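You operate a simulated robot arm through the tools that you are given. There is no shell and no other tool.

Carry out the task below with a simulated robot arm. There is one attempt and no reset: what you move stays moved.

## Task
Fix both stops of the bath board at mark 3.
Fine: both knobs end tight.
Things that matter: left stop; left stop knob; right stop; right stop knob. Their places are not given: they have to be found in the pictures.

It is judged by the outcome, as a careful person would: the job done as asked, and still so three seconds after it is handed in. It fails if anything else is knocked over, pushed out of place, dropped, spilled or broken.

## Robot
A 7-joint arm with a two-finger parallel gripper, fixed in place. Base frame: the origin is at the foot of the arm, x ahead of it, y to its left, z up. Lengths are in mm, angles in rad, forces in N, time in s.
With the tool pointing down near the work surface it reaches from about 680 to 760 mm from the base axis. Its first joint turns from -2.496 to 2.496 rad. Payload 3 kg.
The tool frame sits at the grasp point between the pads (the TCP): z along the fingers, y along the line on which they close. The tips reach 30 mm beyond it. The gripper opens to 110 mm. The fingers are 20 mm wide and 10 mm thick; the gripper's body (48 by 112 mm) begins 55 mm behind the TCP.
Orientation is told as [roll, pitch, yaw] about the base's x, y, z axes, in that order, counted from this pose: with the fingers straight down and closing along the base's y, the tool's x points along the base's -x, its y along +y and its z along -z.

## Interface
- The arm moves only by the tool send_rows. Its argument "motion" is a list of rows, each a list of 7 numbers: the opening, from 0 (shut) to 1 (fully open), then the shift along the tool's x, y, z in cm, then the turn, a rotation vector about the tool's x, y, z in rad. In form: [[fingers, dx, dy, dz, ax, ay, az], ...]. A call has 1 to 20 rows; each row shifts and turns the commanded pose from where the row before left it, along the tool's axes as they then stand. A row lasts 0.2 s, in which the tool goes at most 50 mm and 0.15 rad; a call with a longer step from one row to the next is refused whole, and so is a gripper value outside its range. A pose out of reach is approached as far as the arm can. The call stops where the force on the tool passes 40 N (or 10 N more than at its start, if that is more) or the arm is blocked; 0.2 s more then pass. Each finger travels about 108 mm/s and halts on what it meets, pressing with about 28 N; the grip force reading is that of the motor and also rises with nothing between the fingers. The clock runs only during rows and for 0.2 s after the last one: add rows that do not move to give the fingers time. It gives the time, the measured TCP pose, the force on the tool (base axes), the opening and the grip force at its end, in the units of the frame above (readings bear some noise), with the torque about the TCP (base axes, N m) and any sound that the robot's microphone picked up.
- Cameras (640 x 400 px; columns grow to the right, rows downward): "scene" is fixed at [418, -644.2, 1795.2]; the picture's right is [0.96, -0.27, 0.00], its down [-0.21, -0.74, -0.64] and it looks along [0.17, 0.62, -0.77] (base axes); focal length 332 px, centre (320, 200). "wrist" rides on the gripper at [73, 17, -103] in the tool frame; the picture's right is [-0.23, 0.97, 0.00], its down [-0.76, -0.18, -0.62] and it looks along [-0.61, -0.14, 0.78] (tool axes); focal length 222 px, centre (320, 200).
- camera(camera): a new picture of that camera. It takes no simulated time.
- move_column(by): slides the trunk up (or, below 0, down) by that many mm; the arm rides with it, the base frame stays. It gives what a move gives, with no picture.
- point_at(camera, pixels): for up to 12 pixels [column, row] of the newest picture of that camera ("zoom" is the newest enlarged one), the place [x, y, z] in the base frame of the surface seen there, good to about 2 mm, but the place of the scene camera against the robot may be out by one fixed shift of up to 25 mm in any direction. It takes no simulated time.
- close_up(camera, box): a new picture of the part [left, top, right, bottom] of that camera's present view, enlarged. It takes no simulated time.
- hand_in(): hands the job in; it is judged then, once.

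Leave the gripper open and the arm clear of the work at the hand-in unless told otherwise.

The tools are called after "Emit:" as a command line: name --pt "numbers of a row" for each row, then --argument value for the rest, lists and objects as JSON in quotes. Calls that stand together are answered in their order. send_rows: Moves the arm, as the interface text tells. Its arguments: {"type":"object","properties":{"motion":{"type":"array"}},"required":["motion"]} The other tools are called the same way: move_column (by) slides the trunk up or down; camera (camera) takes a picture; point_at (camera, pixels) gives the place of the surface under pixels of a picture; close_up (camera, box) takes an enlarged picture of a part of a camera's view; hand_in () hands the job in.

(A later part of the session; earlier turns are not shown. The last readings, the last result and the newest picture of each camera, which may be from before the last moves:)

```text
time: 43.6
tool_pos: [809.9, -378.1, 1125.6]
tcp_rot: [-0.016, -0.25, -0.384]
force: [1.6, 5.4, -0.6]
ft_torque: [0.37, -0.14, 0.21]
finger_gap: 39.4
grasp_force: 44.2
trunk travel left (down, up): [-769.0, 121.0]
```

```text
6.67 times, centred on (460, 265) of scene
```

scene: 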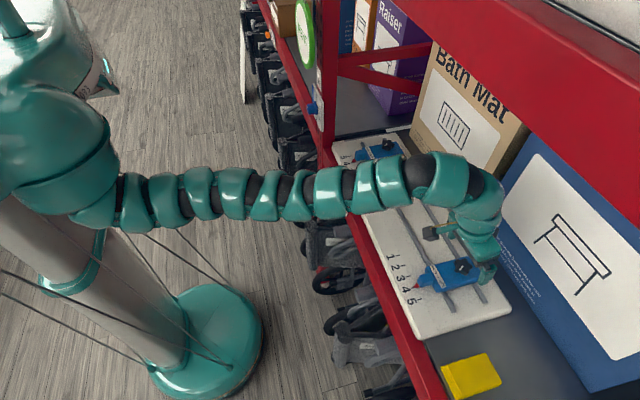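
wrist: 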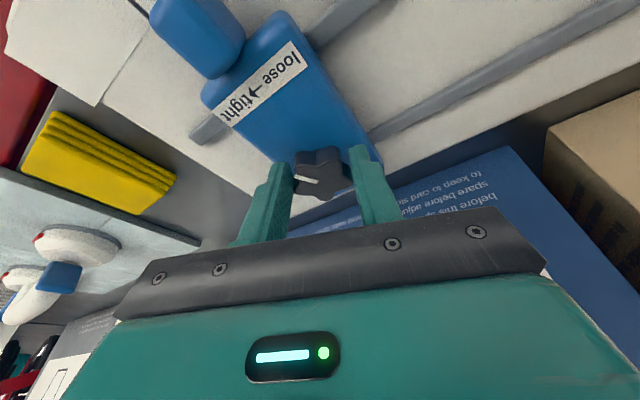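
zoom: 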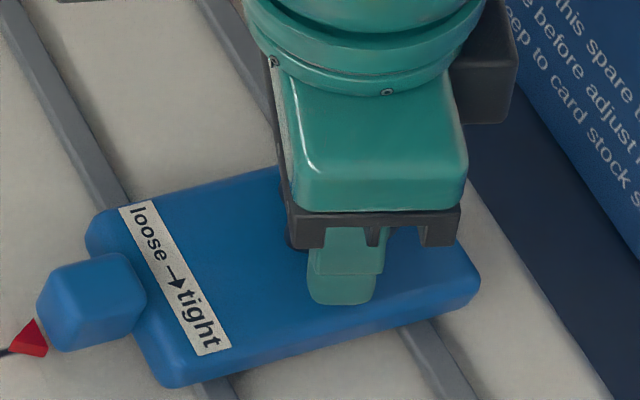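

I point at the line's two ends (wrist pixels (294.5,176) and (317,182)) and lobe tips to get its present angle.

Emit:
point_at --camera "wrist" --pixels '[[295.5, 176.5], [317, 182.3], [306, 179], [320, 178], [297, 190], [327, 199], [350, 183], [336, 163], [300, 170]]'

```text
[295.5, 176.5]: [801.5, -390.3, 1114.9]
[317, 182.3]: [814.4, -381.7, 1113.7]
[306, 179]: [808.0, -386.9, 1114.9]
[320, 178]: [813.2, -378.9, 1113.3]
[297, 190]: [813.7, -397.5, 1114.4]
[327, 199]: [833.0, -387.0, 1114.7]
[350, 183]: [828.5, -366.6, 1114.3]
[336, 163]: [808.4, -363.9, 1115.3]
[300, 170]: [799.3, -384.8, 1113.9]
```

All lobe positions are unchanged, so the knob did not turn: the fingers slipped around it. I now turn counter-clockwise with the same grip in small steps, to compare how the knob resists that way.

Emit:
send_rows --pt "0 0 -0.05 0 -0.0247 0 -0.097" --pt "0 0 -0.05 0 -0.0247 0 -0.097"

Emit:
camera --camera "wrist"

```text
time: 44.2
tool_pos: [809.7, -379.7, 1125.4]
tcp_rot: [-0.013, -0.249, -0.182]
force: [-0.4, 2.4, 1.7]
ft_torque: [0.37, -0.53, 0.01]
finger_gap: 39.3
grasp_force: 44.8
trunk travel left (down, up): [-769.0, 121.0]
```

```text
taken
```

wrist: 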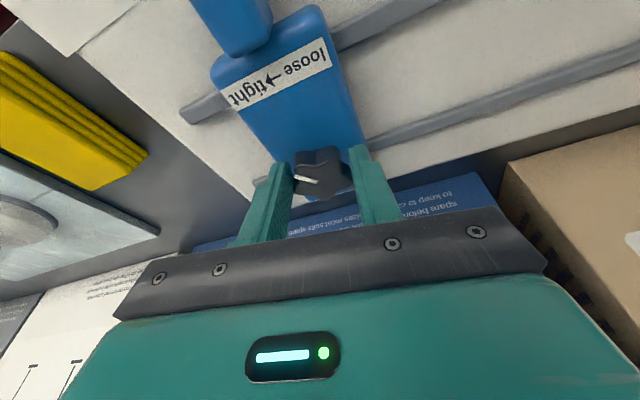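

Torque about z is near zero here. I measure the line and lobes again: line ends about (298,178) and (317,181).

Emit:
close_up --camera "wrist" --box '[250, 110, 400, 220]'

Emit:
point_at --camera "wrist" --pixels '[[298, 178.5], [317, 181.5], [310, 180]]'

```text
3.64 times, centred on (325, 165) of wrist
```

zoom: 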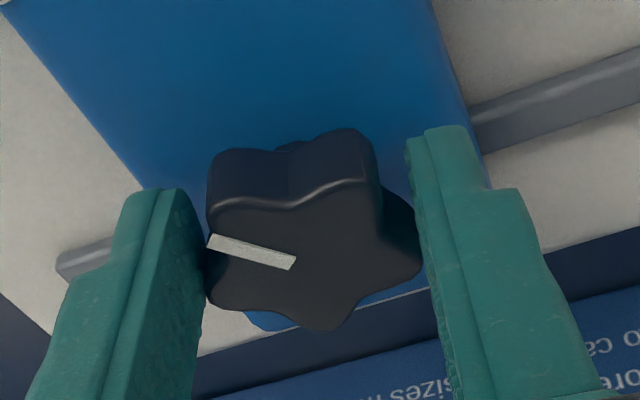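

```text
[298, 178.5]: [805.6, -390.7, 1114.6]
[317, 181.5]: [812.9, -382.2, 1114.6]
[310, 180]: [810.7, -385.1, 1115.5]
```

This time the knob followed the fingers counter-clockwise, with hardly any torque. I keep turning counter-clockwise 0.4 rad more and watch the torque to learn whether it loosens or tightens.

Emit:
send_rows --pt "0 0 -0.05 0 -0.0247 0 -0.097" --pt "0 0 -0.05 0 -0.0247 0 -0.097"

Emit:
send_rows --pt "0 0 -0.05 0 -0.0247 0 -0.097" --pt "0 0 -0.05 0 -0.0247 0 -0.097"

Emit:
camera --camera "wrist"

```text
time: 44.8
tool_pos: [808.2, -380.5, 1124.2]
tcp_rot: [-0.013, -0.246, 0.018]
force: [2.1, -1.9, 7.8]
ft_torque: [0.41, -0.86, -0.03]
finger_gap: 39.5
grasp_force: 45.3
trunk travel left (down, up): [-769.0, 121.0]
```

```text
time: 45.4
tool_pos: [809.0, -382.0, 1124.7]
tcp_rot: [-0.01, -0.245, 0.216]
force: [2.6, -1.9, 10.1]
ft_torque: [0.23, -0.11, -0.05]
finger_gap: 39.2
grasp_force: 44.9
trunk travel left (down, up): [-769.0, 121.0]
```

```text
taken
```

wrist: 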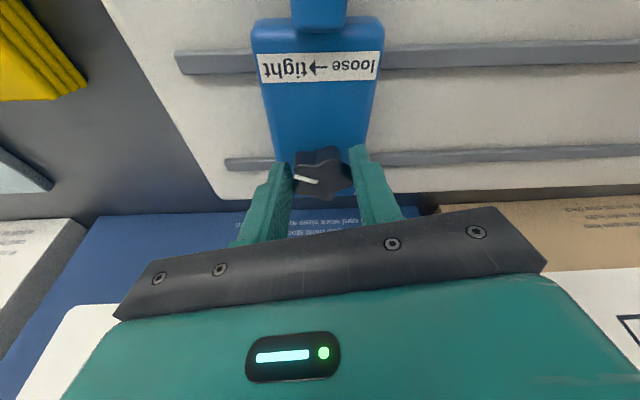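

The knob has turned about 0.6 rad counter-clockwise with almost no torque (−0.05). While still holding the knob, I push +3 mm in base y to see whether the stop now slides. The hand's yaw is 0.216, so the push is mostly along tool y.

Emit:
send_rows --pt "0 -0.04 0.15 -0.1 0 0 0" --pt "0 -0.04 0.15 0 0 0 0" --pt "0 0 0 0 0 0 0"

Emit:
camera --camera "wrist"

```text
time: 46.2
tool_pos: [809.3, -377.7, 1124.9]
tcp_rot: [-0.008, -0.242, 0.216]
force: [4.5, -0.7, 6.0]
ft_torque: [0.37, -0.65, -0.03]
finger_gap: 39.2
grasp_force: 44.6
trunk travel left (down, up): [-769.0, 121.0]
```

```text
taken
```

wrist: 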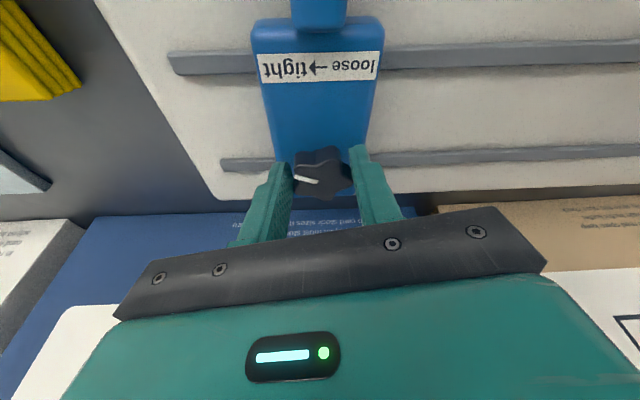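

It slid: y went from -382.0 to -377.7 with under 1 N of resistance. So counter-clockwise loosens and clockwise tightens in practice. I check the pointer against the marks in the scene camera.

Emit:
close_up --camera "scene" --box '[380, 240, 508, 320]'

```text
5.00 times, centred on (444, 280) of scene
```

zoom: 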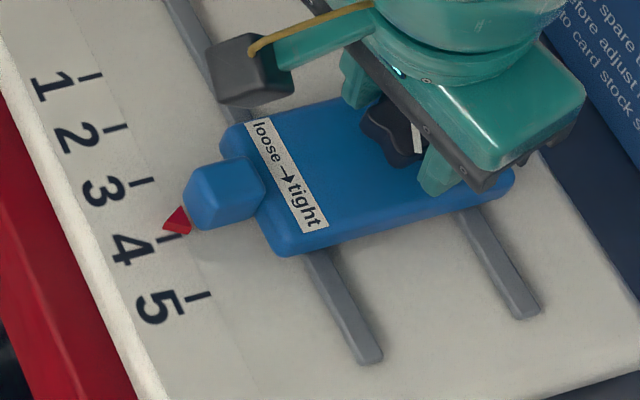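

The pointer has moved slightly above mark 4, and the whole arrow is visible. I measure its tip and the mark lines in this zoom.

Emit:
point_at --camera "zoom" --pixels '[[167, 226], [175, 227], [183, 232], [157, 184], [132, 182], [182, 236], [160, 242], [185, 209], [188, 232], [145, 180]]'

```text
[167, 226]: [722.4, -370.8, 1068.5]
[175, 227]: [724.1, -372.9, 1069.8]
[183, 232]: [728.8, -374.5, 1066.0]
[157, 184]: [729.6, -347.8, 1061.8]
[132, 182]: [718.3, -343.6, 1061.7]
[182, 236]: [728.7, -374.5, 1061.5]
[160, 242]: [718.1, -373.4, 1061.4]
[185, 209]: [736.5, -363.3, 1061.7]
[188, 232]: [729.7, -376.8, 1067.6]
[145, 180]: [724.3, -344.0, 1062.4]
```

The pointer tip is about 26 mm short of mark 3. I slide the stop 26 mm in +y while holding the knob, in small rows.

Emit:
send_rows --pt "0 -0.06 0.283 0.015 0 0 0" --pt "0 -0.06 0.283 0.015 0 0 0" --pt "0 -0.06 0.283 0.015 0 0 0" --pt "0 -0.06 0.283 0.015 0 0 0" --pt "0 -0.06 0.283 0.015 0 0 0" --pt "0 -0.06 0.283 0.015 0 0 0" --pt "0 -0.06 0.283 0.015 0 0 0" --pt "0 -0.06 0.283 0.015 0 0 0" --pt "0 -0.05 0.25 0.015 0 0 0" --pt "0 0 0 0 0 0 0"

Emit:
close_up --camera "scene" --box '[380, 220, 508, 300]'

```text
time: 48.4
tool_pos: [808.5, -353.8, 1124.3]
tcp_rot: [-0.01, -0.24, 0.216]
force: [0.3, -0.5, -6.5]
ft_torque: [0.23, 0.09, -0.03]
finger_gap: 39.3
grasp_force: 45.1
trunk travel left (down, up): [-769.0, 121.0]
```

```text
5.00 times, centred on (444, 260) of scene
```

zoom: 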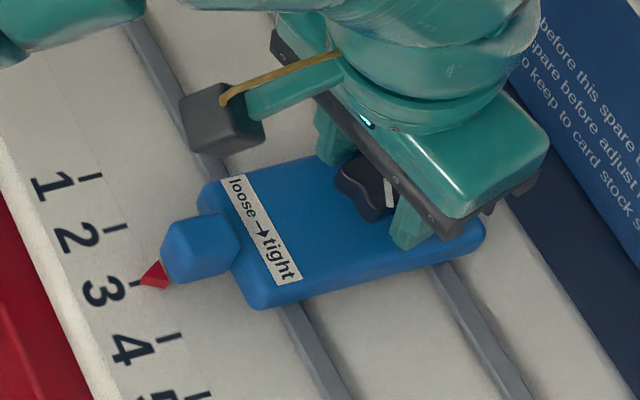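

The pointer is now at mark 3. I enlarge further and compare tip with mark line.

Emit:
close_up --camera "scene" --box '[388, 254, 436, 302]'

```text
8.33 times, centred on (412, 278) of scene
```

zoom: 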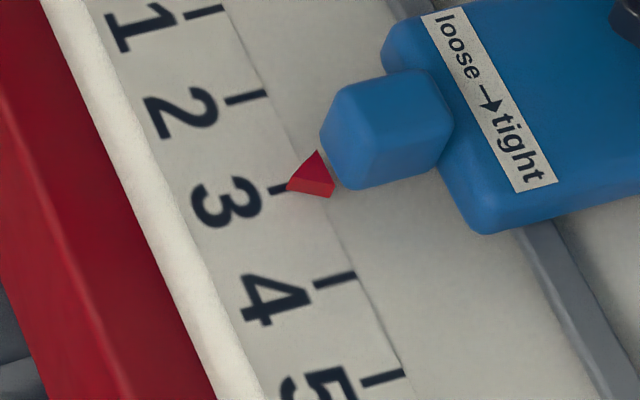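

Because the tip stands a few mm above the board, I compare its 3D place with the mark line rather than trusting the look alone.

Emit:
point_at --camera "zoom" --pixels '[[291, 185], [296, 184], [304, 182], [310, 165], [278, 189], [272, 191], [330, 280], [322, 283], [250, 97], [318, 192], [330, 194], [312, 180]]'

```text
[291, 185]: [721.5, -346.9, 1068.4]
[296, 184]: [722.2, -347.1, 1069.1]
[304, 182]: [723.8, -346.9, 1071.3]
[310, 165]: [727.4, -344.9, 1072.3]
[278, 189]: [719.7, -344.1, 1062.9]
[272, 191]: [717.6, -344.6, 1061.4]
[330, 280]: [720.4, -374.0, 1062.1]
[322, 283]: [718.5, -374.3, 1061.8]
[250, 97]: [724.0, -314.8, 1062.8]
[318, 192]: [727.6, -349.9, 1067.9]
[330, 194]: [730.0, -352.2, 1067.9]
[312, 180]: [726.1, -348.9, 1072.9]
```

The tip is at y≈-346.9 against mark 3 at -344.4 (scene frame), about 2.5 mm short. I nudge the stop +2.6 mm and measure again.

Emit:
send_rows --pt "0 -0.03 0.13 0 0 0 0" --pt "0 -0.03 0.13 0 0 0 0" --pt "0 0 0 0 0 0 0" --pt "0 0 0 0 0 0 0"

Emit:
close_up --camera "scene" --box '[388, 254, 436, 302]'

Emit:
point_at --camera "zoom" --pixels '[[289, 178], [292, 177], [296, 176], [304, 174], [278, 189], [272, 191], [330, 280], [300, 176]]'

```text
time: 49.4
tool_pos: [810.1, -349.6, 1125.1]
tcp_rot: [-0.01, -0.242, 0.217]
force: [-5.3, 0.3, -13.2]
ft_torque: [0.22, -0.07, -0.01]
finger_gap: 39.1
grasp_force: 44.8
trunk travel left (down, up): [-769.0, 121.0]
```

```text
8.33 times, centred on (412, 278) of scene
```

zoom: 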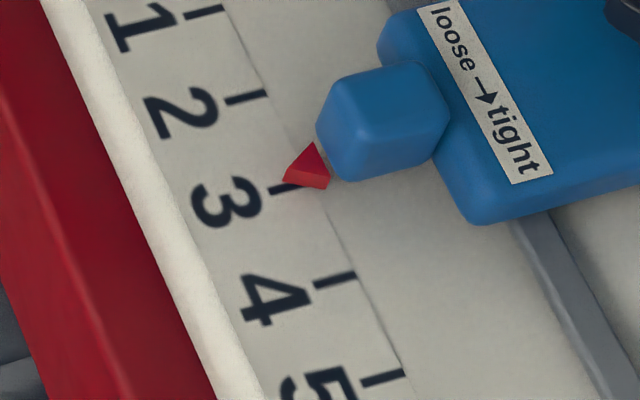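

```text
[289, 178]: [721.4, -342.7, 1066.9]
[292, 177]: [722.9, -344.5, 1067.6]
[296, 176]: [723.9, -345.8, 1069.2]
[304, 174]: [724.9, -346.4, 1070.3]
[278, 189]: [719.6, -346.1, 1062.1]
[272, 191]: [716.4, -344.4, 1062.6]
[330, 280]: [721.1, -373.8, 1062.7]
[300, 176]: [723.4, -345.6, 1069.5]
```

The tip now reads about -344 to -345 against mark 3 at about -345: aligned within the measuring noise. I tighten clockwise 0.6 rad with the same grip and read the torque.

Emit:
send_rows --pt "0 0 0.05 0.05 0.024 0 0.097" --pt "0 0 0.05 0.05 0.024 0 0.097" --pt "0 0 0.05 0 0.024 0 0.097"

Emit:
send_rows --pt "0 0 0.05 0 0.024 0 0.097" --pt "0 0 0.05 0 0.024 0 0.097"

Emit:
send_rows --pt "0 0 0.05 0 0.024 0 0.097" --pt "0 0 0.05 0 0.024 0 0.097"

Emit:
camera --camera "wrist"

```text
time: 50.2
tool_pos: [808.6, -349.4, 1124.7]
tcp_rot: [-0.01, -0.244, -0.086]
force: [-6.8, 0.8, -4.6]
ft_torque: [0.13, 0.92, -0.01]
finger_gap: 38.9
grasp_force: 44.9
trunk travel left (down, up): [-769.0, 121.0]
```

```text
time: 50.8
tool_pos: [810.4, -347.0, 1125.1]
tcp_rot: [-0.01, -0.249, -0.283]
force: [-5.4, 2.7, -3.9]
ft_torque: [0.43, 0.87, 0.02]
finger_gap: 39.1
grasp_force: 44.7
trunk travel left (down, up): [-769.0, 121.0]
```

```text
time: 51.4
tool_pos: [810.5, -346.0, 1125.9]
tcp_rot: [-0.006, -0.249, -0.483]
force: [1.3, -0.2, -0.4]
ft_torque: [0.39, 0.13, 1.03]
finger_gap: 39.2
grasp_force: 45.4
trunk travel left (down, up): [-769.0, 121.0]
```

```text
taken
```

wrist: 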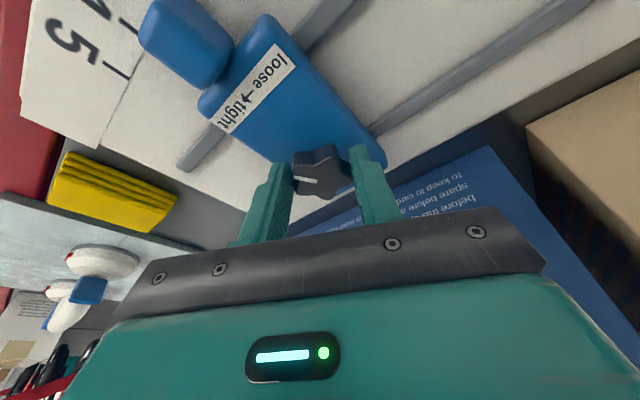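

Torque rose sharply to +1.03 N·m at the end, so clockwise is clearly the tightening way and the knob came up tight. Before final tightening I check the position: I open, lift, and look with the wrist camera.

Emit:
send_rows --pt "0 0 -0.02 0 -0.012 0 -0.05" --pt "0.4 0 0 0 0 0 0" --pt "0.7 0 0 0 0 0 0" --pt "1 0 0 0 0 0 0" --pt "1 0 0 0 0 0 0" --pt "1 0 0 -1.5 0 0 0" --pt "1 0 0 -1.5 0 0 0" --pt "1 0 0 -1.5 0 0 0" --pt "1 0 0 -1.5 0 0 0" --pt "1 0 0 0 0 0 0"

Emit:
camera --camera "wrist"

Emit:
camera --camera "scene"

```text
time: 53.6
tool_pos: [795.8, -341.0, 1183.6]
tcp_rot: [-0.01, -0.247, -0.434]
force: [-0.3, -0.2, 1.0]
ft_torque: [0.06, 0.01, -0.03]
finger_gap: 110.0
grasp_force: 0.0
trunk travel left (down, up): [-769.0, 121.0]
```

```text
taken
```

wrist: 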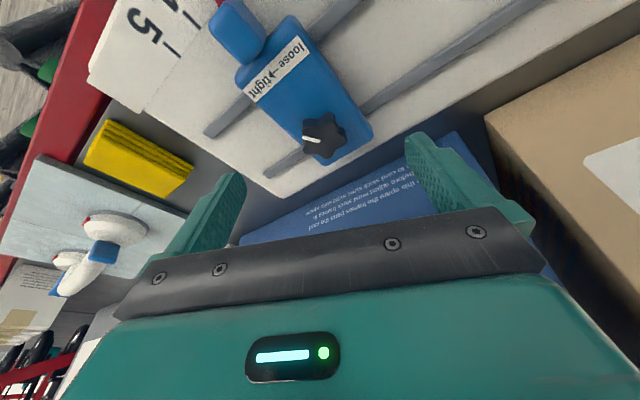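

```text
taken
```

scene: 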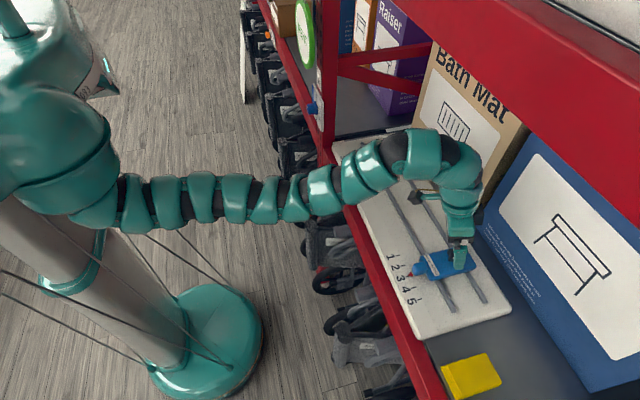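

The hand is clear. I swing back to yaw 0, tip to vertical and back off so the wrist camera can see the pointer and marks.

Emit:
send_rows --pt "1 0 0 -0.4 -0.0265 0 -0.105" --pt "1 0 0 -0.4 -0.0265 0 -0.105" --pt "1 0 0 -0.4 -0.0265 0 -0.105" --pt "1 0 0 -0.4 -0.0265 0 -0.105" --pt "1 1 0 -0.2 0 0.06 0" --pt "1 1 0 -0.2 0 0.06 0" --pt "1 1 0 -0.1 0 0.06 0" --pt "1 1 0 0 0 0.06 0" --pt "1 0.7 0 0 0 0 0" --pt "1 0 0 0 0 0 0"

Emit:
camera --camera "wrist"

```text
time: 55.8
tool_pos: [744.0, -339.6, 1198.3]
tcp_rot: [-0.01, -0.004, 0.0]
force: [-0.2, 0.1, -0.7]
ft_torque: [0.0, -0.02, 0.0]
finger_gap: 109.8
grasp_force: 0.2
trunk travel left (down, up): [-769.0, 121.0]
```

```text
taken
```

wrist: 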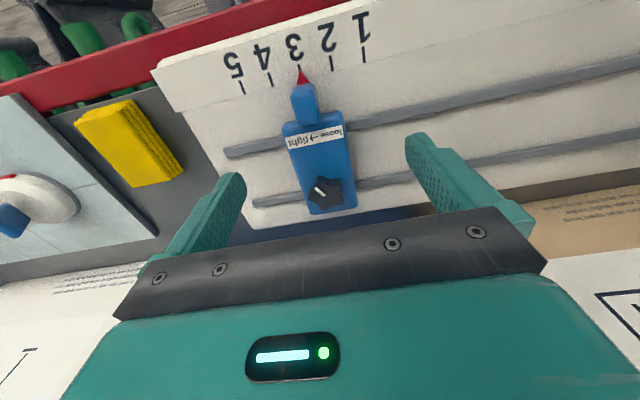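

Good view: the pointer is at mark 3 near (301,68). I enlarge it and the knob to measure.

Emit:
close_up --camera "wrist" --box '[256, 50, 352, 110]'

Emit:
point_at --camera "wrist" --pixels '[[325, 192], [319, 188], [333, 205]]'

```text
6.67 times, centred on (304, 80) of wrist
```

zoom: 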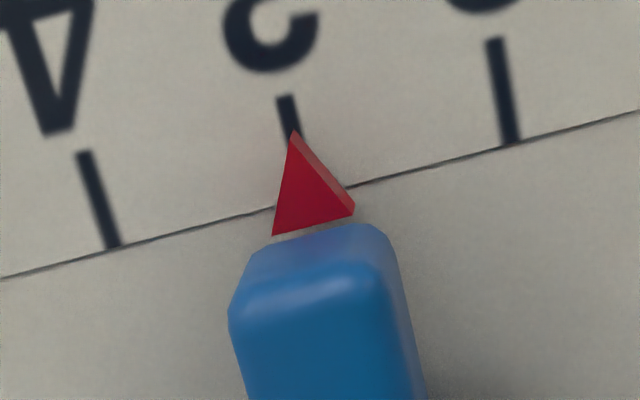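

```text
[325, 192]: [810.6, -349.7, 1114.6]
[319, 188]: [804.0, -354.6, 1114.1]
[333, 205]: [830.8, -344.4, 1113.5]
```

The red tip sits right in line with mark 3. I measure tip and marks.

Emit:
point_at --camera "zoom" --pixels '[[293, 140], [294, 150], [290, 120], [287, 105], [509, 135], [500, 80], [112, 235], [95, 190], [275, 230], [345, 212], [240, 320], [395, 300]]'

```text
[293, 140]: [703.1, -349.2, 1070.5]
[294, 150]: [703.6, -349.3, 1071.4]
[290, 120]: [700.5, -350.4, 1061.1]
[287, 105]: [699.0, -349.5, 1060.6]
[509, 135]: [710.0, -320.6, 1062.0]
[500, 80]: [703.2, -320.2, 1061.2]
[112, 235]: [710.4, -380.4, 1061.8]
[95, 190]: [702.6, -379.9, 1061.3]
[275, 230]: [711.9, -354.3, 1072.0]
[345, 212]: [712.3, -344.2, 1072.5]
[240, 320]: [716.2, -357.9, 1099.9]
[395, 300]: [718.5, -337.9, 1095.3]
```

Tip y≈-349.3 against mark 3 at about -350.2: within 1 mm. Now I look at the knob's angle to see how far it is tightened compared with the start.

Emit:
close_up --camera "wrist" --box '[290, 165, 362, 220]'

Emit:
point_at --camera "zoom" --pixels '[[227, 160], [300, 225], [320, 240], [180, 240], [420, 330], [320, 100], [480, 180], [280, 350]]'

```text
7.27 times, centred on (326, 192) of wrist
```

zoom: 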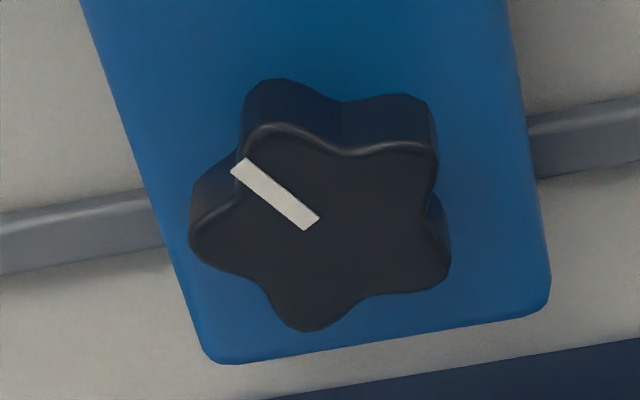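

```text
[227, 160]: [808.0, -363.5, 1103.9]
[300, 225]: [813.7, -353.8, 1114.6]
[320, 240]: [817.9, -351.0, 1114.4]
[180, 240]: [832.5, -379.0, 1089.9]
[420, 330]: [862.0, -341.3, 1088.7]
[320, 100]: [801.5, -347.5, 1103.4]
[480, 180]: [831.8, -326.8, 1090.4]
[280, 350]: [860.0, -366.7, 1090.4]
```

The knob looks back at its starting (clamped) angle. I measure its lobe tips and line ends to compare with the start.

Emit:
point_at --camera "zoom" --pixels '[[268, 138], [425, 155], [438, 270], [312, 318], [202, 235], [243, 167], [309, 222]]'

```text
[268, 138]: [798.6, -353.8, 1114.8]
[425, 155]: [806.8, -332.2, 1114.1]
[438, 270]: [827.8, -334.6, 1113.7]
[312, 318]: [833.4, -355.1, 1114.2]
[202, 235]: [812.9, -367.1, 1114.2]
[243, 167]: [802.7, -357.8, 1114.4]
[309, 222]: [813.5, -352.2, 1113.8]
```

The knob is back at its clamped angle within about 1°, with the stop at mark 3. Next the left stop. I enlarge it in the scene and measure its marks and pointer, then move the hand there at z≈1198.

Emit:
close_up --camera "scene" --box '[330, 130, 426, 190]'

Emit:
point_at --camera "zoom" --pixels '[[150, 208], [130, 176], [150, 217], [172, 260], [190, 304], [215, 350], [388, 95], [375, 100], [200, 150], [270, 120], [460, 150], [340, 190]]'

```text
6.67 times, centred on (378, 160) of scene
```

zoom: 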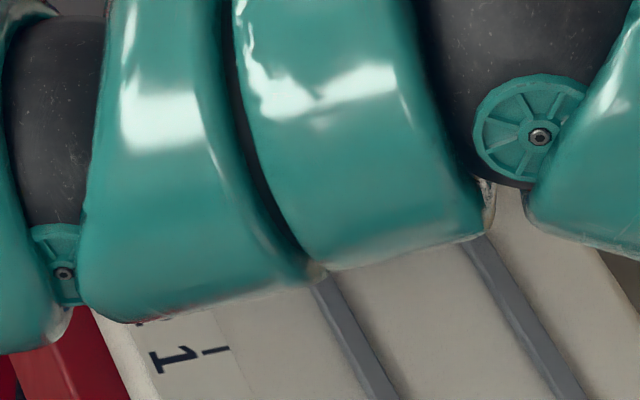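

```text
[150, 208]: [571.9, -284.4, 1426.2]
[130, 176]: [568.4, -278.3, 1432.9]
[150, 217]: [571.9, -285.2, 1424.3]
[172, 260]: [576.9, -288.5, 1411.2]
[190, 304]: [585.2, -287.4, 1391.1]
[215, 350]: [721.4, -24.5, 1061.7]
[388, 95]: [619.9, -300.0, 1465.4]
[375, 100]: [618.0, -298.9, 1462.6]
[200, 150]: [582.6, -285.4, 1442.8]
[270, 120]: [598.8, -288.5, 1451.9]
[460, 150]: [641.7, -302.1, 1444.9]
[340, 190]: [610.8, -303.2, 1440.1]
```

The forearm hides the left stop from here. Mark 1 reads y≈-24.5 (scene), so mark 3 lies near y≈30 and mark 4 near 60 in the robot frame. I move the hand about 380 mm in +y at z≈1198.

Emit:
send_rows --pt "1 0 2 0 0 0 0" --pt "1 0 3 0 0 0 0" --pt "1 0 3 0 0 0 0" --pt "1 0 3 0 0 0 0" --pt "1 0 3 0 0 0 0" --pt "1 0 3 0 0 0 0" --pt "1 0 3 0 0 0 0" --pt "1 0 3 0 0 0 0" --pt "1 0 3 0 0 0 0" --pt "1 0 3 0 0 0 0" --pt "1 0 3 0 0 0 0" --pt "1 0 3 0 0 0 0" --pt "1 0 2 0 0 0 0" --pt "1 0 1 0 0 0 0" --pt "1 0 0 0 0 0 0"

Emit:
camera --camera "wrist"

Emit:
camera --camera "scene"

```text
time: 59.0
tool_pos: [746.1, 40.3, 1193.8]
tcp_rot: [-0.01, -0.002, -0.002]
force: [0.3, 0.1, 0.1]
ft_torque: [-0.02, 0.0, 0.04]
finger_gap: 109.8
grasp_force: 0.0
trunk travel left (down, up): [-769.0, 121.0]
```

```text
taken
```

wrist: 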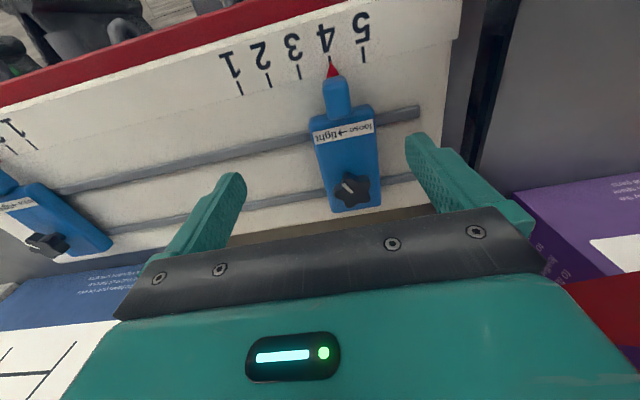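

```text
taken
```

scene: 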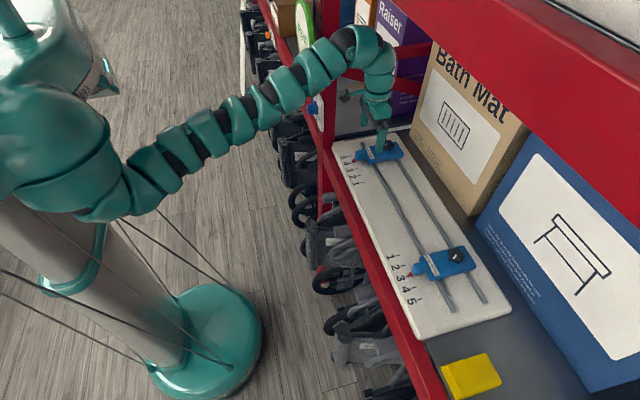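

The wrist camera now sees the left stop with its pointer at mark 4. I enlarge knob and pointer areas to measure.

Emit:
close_up --camera "wrist" --box '[310, 155, 394, 220]'

Emit:
point_at --camera "wrist" --pixels '[[331, 62], [330, 58], [299, 72], [269, 80], [241, 88], [364, 56], [352, 191], [337, 85], [327, 95], [350, 95], [320, 165], [378, 160]]'

```text
6.15 times, centred on (352, 188) of wrist
```

zoom: 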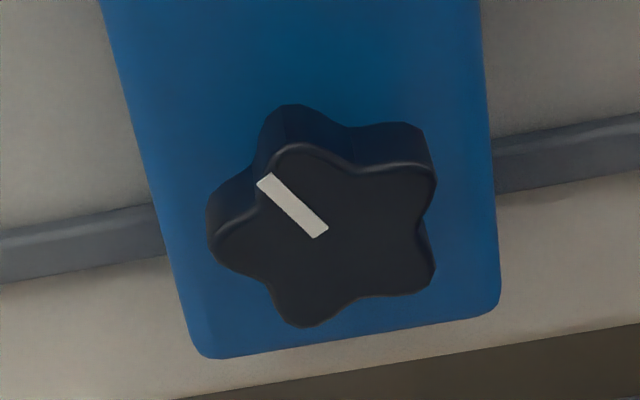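

```text
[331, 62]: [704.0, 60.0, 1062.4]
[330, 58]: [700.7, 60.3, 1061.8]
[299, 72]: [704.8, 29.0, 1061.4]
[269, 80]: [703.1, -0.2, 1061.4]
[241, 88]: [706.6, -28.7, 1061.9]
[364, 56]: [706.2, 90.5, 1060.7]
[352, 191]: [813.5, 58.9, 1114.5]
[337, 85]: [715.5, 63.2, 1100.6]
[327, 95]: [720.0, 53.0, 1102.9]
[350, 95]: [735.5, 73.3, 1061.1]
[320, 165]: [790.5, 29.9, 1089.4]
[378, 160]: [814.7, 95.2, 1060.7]
```

Left marks: 3 at y≈29.5, 4 at y≈60.2. I measure the left knob's lobes and line ends.

Emit:
point_at --camera "zoom" --pixels '[[285, 158], [422, 172], [424, 285], [303, 318], [222, 240], [320, 230], [268, 182], [325, 235]]'

Emit:
close_up --camera "wrist" --box '[286, 40, 382, 120]'

Emit:
point_at --camera "zoom" --pixels '[[298, 130], [290, 110], [87, 215], [80, 190], [512, 100], [270, 230], [330, 215], [250, 330], [395, 330], [320, 260]]'

```text
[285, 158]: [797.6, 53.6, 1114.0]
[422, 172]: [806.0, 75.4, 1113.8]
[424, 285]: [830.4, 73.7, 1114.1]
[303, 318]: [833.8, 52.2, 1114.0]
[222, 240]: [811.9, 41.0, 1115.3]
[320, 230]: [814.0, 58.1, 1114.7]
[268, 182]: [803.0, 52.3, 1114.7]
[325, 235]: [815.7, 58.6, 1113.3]
```

```text
5.00 times, centred on (334, 80) of wrist
```

zoom: 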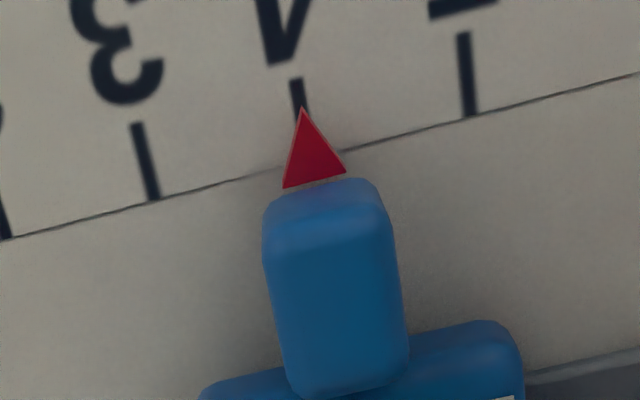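

```text
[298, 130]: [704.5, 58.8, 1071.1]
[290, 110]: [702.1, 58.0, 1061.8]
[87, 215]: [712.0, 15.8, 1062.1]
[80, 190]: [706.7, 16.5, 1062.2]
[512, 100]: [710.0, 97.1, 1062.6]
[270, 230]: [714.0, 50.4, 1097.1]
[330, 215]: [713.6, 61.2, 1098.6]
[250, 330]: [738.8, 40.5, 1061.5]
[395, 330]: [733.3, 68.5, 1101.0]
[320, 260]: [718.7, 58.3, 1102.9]
```

The left knob centre is (815.8, 59.2) with the same lobe angle as the right knob's clamped state. I measure mark lines and the tip again with better pixels.

Emit:
point_at --camera "zoom" --pixels '[[303, 113], [303, 122], [298, 92], [294, 82], [145, 165], [150, 188], [140, 140], [465, 60], [469, 95], [287, 182], [342, 170]]'

```text
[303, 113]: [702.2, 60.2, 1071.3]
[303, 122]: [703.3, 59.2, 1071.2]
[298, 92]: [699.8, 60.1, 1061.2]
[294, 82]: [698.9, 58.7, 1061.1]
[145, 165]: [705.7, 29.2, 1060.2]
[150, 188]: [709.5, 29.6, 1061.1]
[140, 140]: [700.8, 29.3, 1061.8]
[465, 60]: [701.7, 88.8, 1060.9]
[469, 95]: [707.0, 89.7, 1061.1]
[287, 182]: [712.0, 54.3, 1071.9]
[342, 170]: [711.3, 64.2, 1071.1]
```

The left stop sits at y≈59.3 and must go to 29.4, i.e. 30 mm in −y. I move to above the left knob with 0.25 rad forward tilt: target about (811, 59, 1168).

Emit:
send_rows --pt "1 0 0.4 0.2 0 -0.05 0" --pt "1 -1.3 0.4 0.2 0 -0.05 0" --pt "1 -1.3 0.4 0.3 0 -0.05 0" --pt "1 -1.3 0.4 0.5 0 -0.05 0" --pt "1 -1.3 0.3 0.7 0 -0.05 0" --pt "1 -1.2 0 0.7 0 0 0" --pt "1 0 0 0 0 0 0"

```text
time: 60.6
tool_pos: [813.3, 58.9, 1177.6]
tcp_rot: [-0.01, -0.253, -0.001]
force: [-0.4, 0.3, 0.6]
ft_torque: [0.0, 0.01, -0.04]
finger_gap: 109.9
grasp_force: 0.1
trunk travel left (down, up): [-769.0, 121.0]
```

Reached without limits. I test clockwise swing to yaw ≈ -0.35 in the air, since tightening will need it.

Emit:
send_rows --pt "1 0 0.06 0 0.029 0 0.113" --pt "1 0 0.06 0 0.029 0 0.113" --pt "1 0 0.06 0 0.029 0 0.113" --pt "1 0 0 0 0 0 0"

```text
time: 61.6
tool_pos: [811.0, 60.4, 1176.9]
tcp_rot: [-0.007, -0.255, -0.35]
force: [-0.9, 0.9, -1.5]
ft_torque: [0.02, 0.0, 0.0]
finger_gap: 109.6
grasp_force: 0.1
out of reach, approached as far as the arm can: row 3
trunk travel left (down, up): [-769.0, 121.0]
```

At yaw −0.35 the hand is just at its limit but in the right place. I swing back 0.15 rad and lower to TCP z≈1125 with open fingers around the left knob.

Emit:
send_rows --pt "1 0 -0.04 0 -0.019 0 -0.0725" --pt "1 0 -0.04 0 -0.019 0 -0.0725" --pt "1 0.262 0 1.0 0 0 0" --pt "1 0.262 0 1.0 0 0 0" --pt "1 0.262 0 1.0 0 0 0" --pt "1 0.262 0 1.0 0 0 0" --pt "1 0.262 0 1.0 0 0 0" --pt "1 0 0 0 0 0 0"

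Emit:
camera --camera "wrist"

```text
time: 63.4
tool_pos: [810.1, 60.6, 1124.9]
tcp_rot: [-0.006, -0.255, -0.2]
force: [-0.4, 0.7, -0.3]
ft_torque: [-0.02, 0.0, 0.0]
finger_gap: 109.9
grasp_force: 0.0
trunk travel left (down, up): [-769.0, 121.0]
```

```text
taken
```

wrist: 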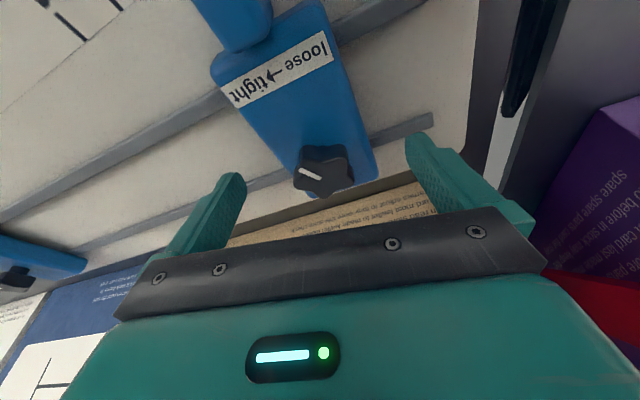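

The knob is between the fingers. I close on it and then turn counter-clockwise 0.2 rad, reading torque.

Emit:
send_rows --pt "0.5 0 0 0 0 0 0" --pt "0.4 0 0 0 0 0 0" --pt "0.3 0 0 0 0 0 0" --pt "0.2 0 0 0 0 0 0" --pt "0 0 0 0 0 0 0" --pt "0 0 0 0 0 0 0"

Emit:
send_rows --pt "0 0 -0.05 0 -0.025 0 -0.097" --pt "0 0 -0.05 0 -0.025 0 -0.097"

Emit:
close_up --camera "wrist" --box '[250, 110, 400, 220]'

```text
time: 64.8
tool_pos: [812.1, 60.1, 1125.5]
tcp_rot: [-0.007, -0.256, -0.201]
force: [1.8, 7.3, 0.0]
ft_torque: [0.59, -0.01, 0.08]
finger_gap: 39.4
grasp_force: 44.9
trunk travel left (down, up): [-769.0, 121.0]
```

```text
time: 65.4
tool_pos: [810.4, 59.3, 1125.2]
tcp_rot: [-0.01, -0.251, 0.002]
force: [2.2, 5.5, -3.1]
ft_torque: [0.31, -0.39, 0.07]
finger_gap: 39.4
grasp_force: 45.1
trunk travel left (down, up): [-769.0, 121.0]
```

```text
3.64 times, centred on (325, 165) of wrist
```

zoom: 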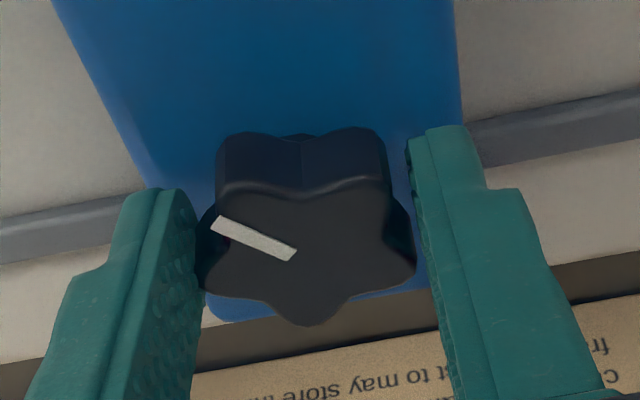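

The white line kept its place relative to the fingers, so the knob seems to follow. I turn 0.4 rad more counter-clockwise and measure.

Emit:
send_rows --pt "0 0 -0.05 0 -0.025 0 -0.097" --pt "0 0 -0.05 0 -0.025 0 -0.097"

Emit:
send_rows --pt "0 0 -0.05 0 -0.025 0 -0.097" --pt "0 0 -0.05 0 -0.025 0 -0.097"

Emit:
camera --camera "wrist"

Emit:
close_up --camera "wrist" --box '[250, 110, 400, 220]'

Emit:
point_at --camera "zoom" --pixels '[[216, 224], [290, 255], [250, 195], [370, 190], [405, 270], [310, 318]]'

```text
time: 66.0
tool_pos: [810.0, 56.2, 1124.2]
tcp_rot: [-0.009, -0.25, 0.202]
force: [4.2, -0.5, -3.5]
ft_torque: [0.21, -1.23, -0.01]
finger_gap: 39.8
grasp_force: 44.9
trunk travel left (down, up): [-769.0, 121.0]
```

```text
time: 66.6
tool_pos: [810.5, 55.2, 1124.8]
tcp_rot: [-0.007, -0.251, 0.401]
force: [4.0, -1.4, -2.3]
ft_torque: [0.44, -0.36, -0.04]
finger_gap: 39.8
grasp_force: 45.3
trunk travel left (down, up): [-769.0, 121.0]
```

```text
taken
```

wrist: 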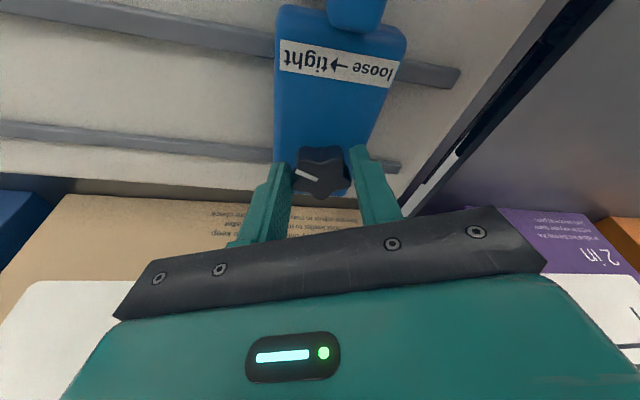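

```text
3.64 times, centred on (325, 165) of wrist
```

zoom: 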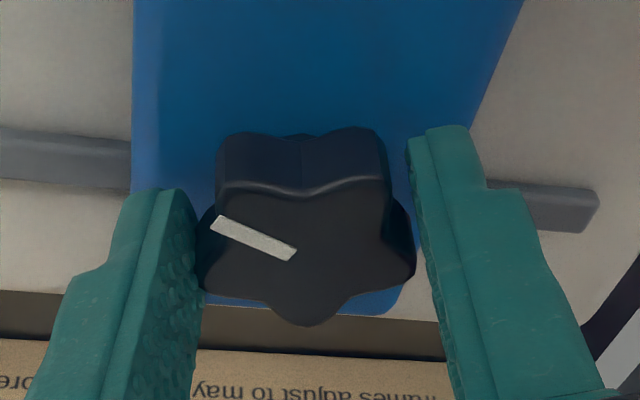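

```text
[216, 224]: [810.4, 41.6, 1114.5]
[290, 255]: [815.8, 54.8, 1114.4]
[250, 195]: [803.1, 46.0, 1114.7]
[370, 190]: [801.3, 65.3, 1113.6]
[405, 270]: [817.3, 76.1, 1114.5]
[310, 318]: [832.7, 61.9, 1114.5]
```

The knob followed 0.6 rad counter-clockwise, again with almost no torque. I now slide the stop about 26 mm in −y while holding the knob.

Emit:
send_rows --pt "0 0.106 -0.258 -0.027 0 0 0" --pt "0 0.106 -0.258 -0.027 0 0 0" --pt "0 0.106 -0.258 -0.027 0 0 0"

Emit:
close_up --camera "scene" --box '[330, 130, 426, 190]'

```text
time: 67.4
tool_pos: [811.4, 49.8, 1125.7]
tcp_rot: [-0.008, -0.252, 0.405]
force: [5.2, 1.4, 3.6]
ft_torque: [0.16, -0.12, 0.01]
finger_gap: 39.4
grasp_force: 44.9
trunk travel left (down, up): [-769.0, 121.0]
```

```text
6.67 times, centred on (378, 160) of scene
```

zoom: 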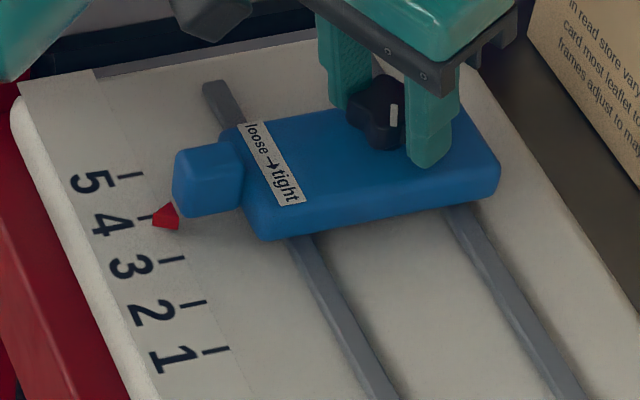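

It slides freely. I continue another 19 mm in −y and settle.

Emit:
send_rows --pt "0 0.102 -0.248 -0.026 0 0 0" --pt "0 0.102 -0.248 -0.026 0 0 0" --pt "0 0.102 -0.248 -0.026 0 0 0" --pt "0 0.102 -0.248 -0.026 0 0 0" --pt "0 0.102 -0.248 -0.026 0 0 0" --pt "0 0.102 -0.248 -0.026 0 0 0" --pt "0 0.102 -0.248 -0.026 0 0 0" --pt "0 0 0 0 0 0 0" --pt "0 0 0 0 0 0 0"

Emit:
close_up --camera "scene" --box '[334, 146, 390, 186]'

```text
time: 69.4
tool_pos: [809.7, 28.3, 1125.3]
tcp_rot: [-0.008, -0.25, 0.402]
force: [7.3, 0.0, 1.1]
ft_torque: [-0.03, 0.67, 0.0]
finger_gap: 39.4
grasp_force: 45.0
trunk travel left (down, up): [-769.0, 121.0]
```

```text
10.00 times, centred on (362, 166) of scene
```

zoom: 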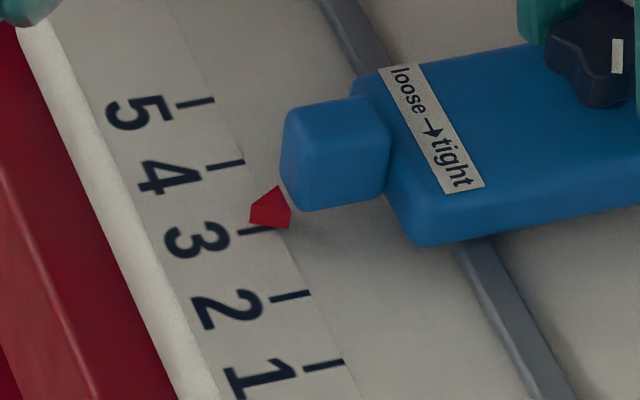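

K is now about y 30.3, about 1 mm short. I measure tip against mark 3 in the scene zoom.

Emit:
point_at --camera "zoom" --pixels '[[254, 220], [258, 218], [264, 215], [240, 233], [245, 232], [262, 229], [225, 164], [235, 162], [290, 296], [300, 293]]'

```text
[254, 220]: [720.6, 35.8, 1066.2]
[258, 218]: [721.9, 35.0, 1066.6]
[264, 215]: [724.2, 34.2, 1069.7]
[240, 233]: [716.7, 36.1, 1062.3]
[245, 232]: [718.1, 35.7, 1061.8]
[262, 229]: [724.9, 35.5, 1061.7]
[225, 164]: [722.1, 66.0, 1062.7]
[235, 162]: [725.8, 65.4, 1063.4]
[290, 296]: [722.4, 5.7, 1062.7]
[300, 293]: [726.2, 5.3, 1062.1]
```

Scene reading: tip ≈35.3, mark 3 ≈35.7, aligned within noise; the TCP-based reading says 0.9 mm short. I nudge −0.7 mm, then tighten clockwise step by step.

Emit:
send_rows --pt "0 0.026 -0.065 0 0 0 0" --pt "0 0 0 0 0 0 0" --pt "0 0 0 0 0 0 0"

Emit:
send_rows --pt "0 0 0.05 0 0.025 0 0.097" --pt "0 0 0.05 0 0.025 0 0.097" --pt "0 0 0.05 0 0.025 0 0.097"

Emit:
send_rows --pt "0 0 0.05 0 0.025 0 0.097" --pt "0 0 0.05 0 0.025 0 0.097"

```text
time: 70.2
tool_pos: [810.0, 28.1, 1124.5]
tcp_rot: [-0.006, -0.25, 0.401]
force: [5.9, 0.8, 0.8]
ft_torque: [-0.02, 0.21, -0.02]
finger_gap: 39.3
grasp_force: 44.8
trunk travel left (down, up): [-769.0, 121.0]
```

```text
time: 71.0
tool_pos: [811.0, 30.0, 1124.8]
tcp_rot: [-0.007, -0.251, 0.1]
force: [7.8, 0.4, 2.2]
ft_torque: [-0.04, 0.06, 0.03]
finger_gap: 39.4
grasp_force: 44.9
trunk travel left (down, up): [-769.0, 121.0]
```

```text
time: 71.6
tool_pos: [810.6, 31.4, 1125.5]
tcp_rot: [-0.006, -0.254, -0.101]
force: [7.7, 2.4, 4.2]
ft_torque: [0.24, 0.84, -0.01]
finger_gap: 39.6
grasp_force: 45.3
trunk travel left (down, up): [-769.0, 121.0]
```

The knob centre now reads y≈30.9 (1.4 mm off), with the knob still just loose. I nudge −1.3 mm, then finish tightening.

Emit:
send_rows --pt "0 -0.013 -0.13 0 0 0 0" --pt "0 0 0 0 0 0 0" --pt "0 0 0 0 0 0 0"

Emit:
close_up --camera "scene" --box '[334, 146, 390, 186]'

Emit:
point_at --camera "zoom" --pixels '[[254, 224], [258, 222], [264, 219], [240, 233], [245, 232], [274, 215], [225, 164], [290, 296]]'

```text
time: 72.4
tool_pos: [810.4, 30.4, 1124.5]
tcp_rot: [-0.007, -0.253, -0.099]
force: [4.8, 5.1, 0.8]
ft_torque: [0.5, -0.4, 0.07]
finger_gap: 39.5
grasp_force: 44.1
trunk travel left (down, up): [-769.0, 121.0]
```

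```text
10.00 times, centred on (362, 166) of scene
```

zoom: 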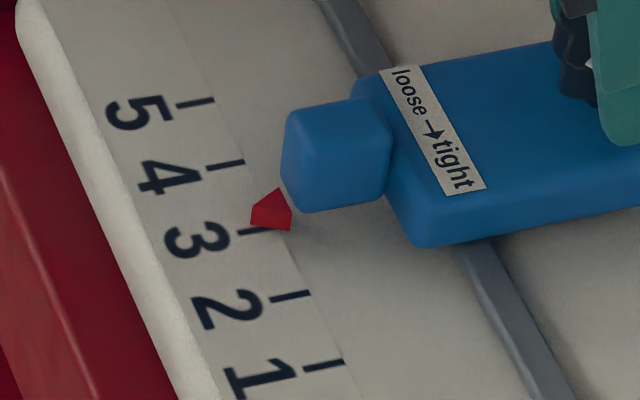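

```text
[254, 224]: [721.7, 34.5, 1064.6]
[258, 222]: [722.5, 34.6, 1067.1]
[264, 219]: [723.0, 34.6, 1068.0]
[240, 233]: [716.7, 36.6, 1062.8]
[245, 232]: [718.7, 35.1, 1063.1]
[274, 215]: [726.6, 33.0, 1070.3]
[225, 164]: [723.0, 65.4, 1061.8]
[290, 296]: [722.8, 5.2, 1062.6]
```

Aligned within about 1 mm either way, and the side force rose to 5 N as the clamp starts to bite. I tighten clockwise further, 0.1 rad at a time, reading torque.

Emit:
send_rows --pt "0 0 0.05 0 0.025 0 0.097" --pt "0 0 0 0 0 0 0"

Emit:
send_rows --pt "0 0 0.05 0 0.025 0 0.097" --pt "0 0 0 0 0 0 0"

Emit:
send_rows --pt "0 0 0.05 0 0.025 0 0.097" --pt "0 0 0 0 0 0 0"

Emit:
close_up --camera "wrist" --box '[250, 110, 400, 220]'

```text
time: 73.0
tool_pos: [809.7, 31.1, 1125.0]
tcp_rot: [-0.007, -0.255, -0.199]
force: [9.4, 6.7, 4.5]
ft_torque: [0.61, 0.44, 0.08]
finger_gap: 39.5
grasp_force: 44.8
trunk travel left (down, up): [-769.0, 121.0]
```

```text
time: 73.6
tool_pos: [809.1, 32.1, 1125.1]
tcp_rot: [-0.007, -0.255, -0.297]
force: [0.0, 6.5, -1.1]
ft_torque: [0.17, -0.17, 0.59]
finger_gap: 39.6
grasp_force: 45.0
trunk travel left (down, up): [-769.0, 121.0]
```

```text
time: 74.2
tool_pos: [810.0, 32.6, 1125.8]
tcp_rot: [-0.007, -0.257, -0.402]
force: [-0.5, 5.1, -3.2]
ft_torque: [0.29, 0.2, 0.22]
finger_gap: 39.1
grasp_force: 45.0
trunk travel left (down, up): [-769.0, 121.0]
```

```text
3.64 times, centred on (325, 165) of wrist
```

zoom: 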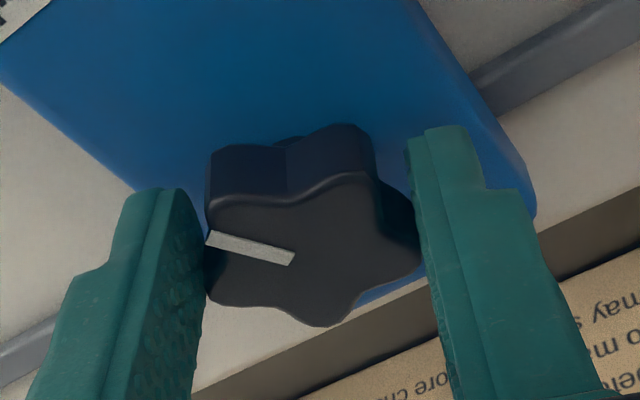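

Torque peaked at 0.59 and then the fingers slipped round the knob, so it is at its tight end. I open straight, lift, and view the result with the wrist camera.

Emit:
send_rows --pt "0.3 0 0 0 0 0 0" --pt "0.6 0 0 0 0 0 0" --pt "1 0 0 0 0 0 0" --pt "1 0 0 0 0 0 0" --pt "1 0 0 -1.5 0 0 0" --pt "1 0 0 -1.5 0 0 0" --pt "1 0 0 -1.5 0 0 0" --pt "1 0 0 -1.5 0 0 0" --pt "1 0 0 0 -0.025 0 -0.1" --pt "1 0 0 0 -0.025 0 -0.1" --pt "1 0 0 0 -0.025 0 -0.1" --pt "1 0 0 0 -0.025 0 -0.09" --pt "1 1 0 -0.2 0 0.06 0" --pt "1 1 0 -0.2 0 0.06 0" --pt "1 1 0 -0.1 0 0.06 0" --pt "1 1 0 0 0 0.06 0" --pt "1 0.7 0 0 0 0 0" --pt "1 0 0 0 0 0 0"

Emit:
camera --camera "wrist"

Emit:
camera --camera "scene"

```text
time: 78.0
tool_pos: [747.8, 39.0, 1180.2]
tcp_rot: [-0.009, -0.012, 0.001]
force: [-0.6, 0.3, -0.1]
ft_torque: [0.0, 0.02, -0.04]
finger_gap: 109.9
grasp_force: 0.0
trunk travel left (down, up): [-769.0, 121.0]
```

```text
taken
```

wrist: 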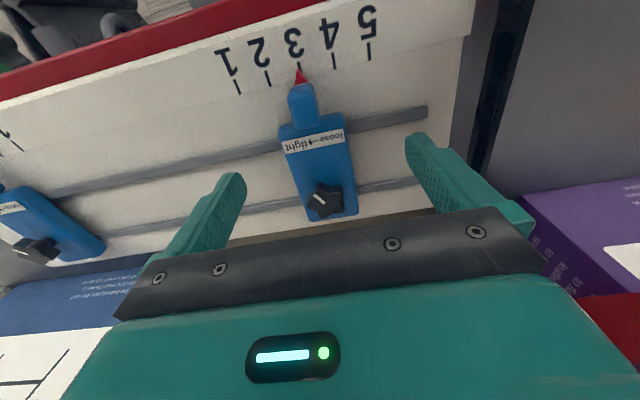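

```text
taken
```

scene: 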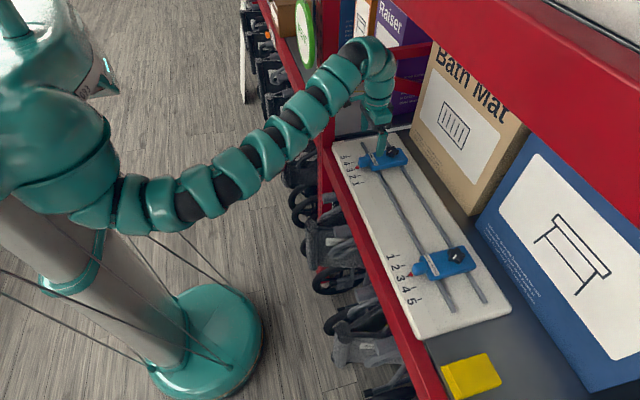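

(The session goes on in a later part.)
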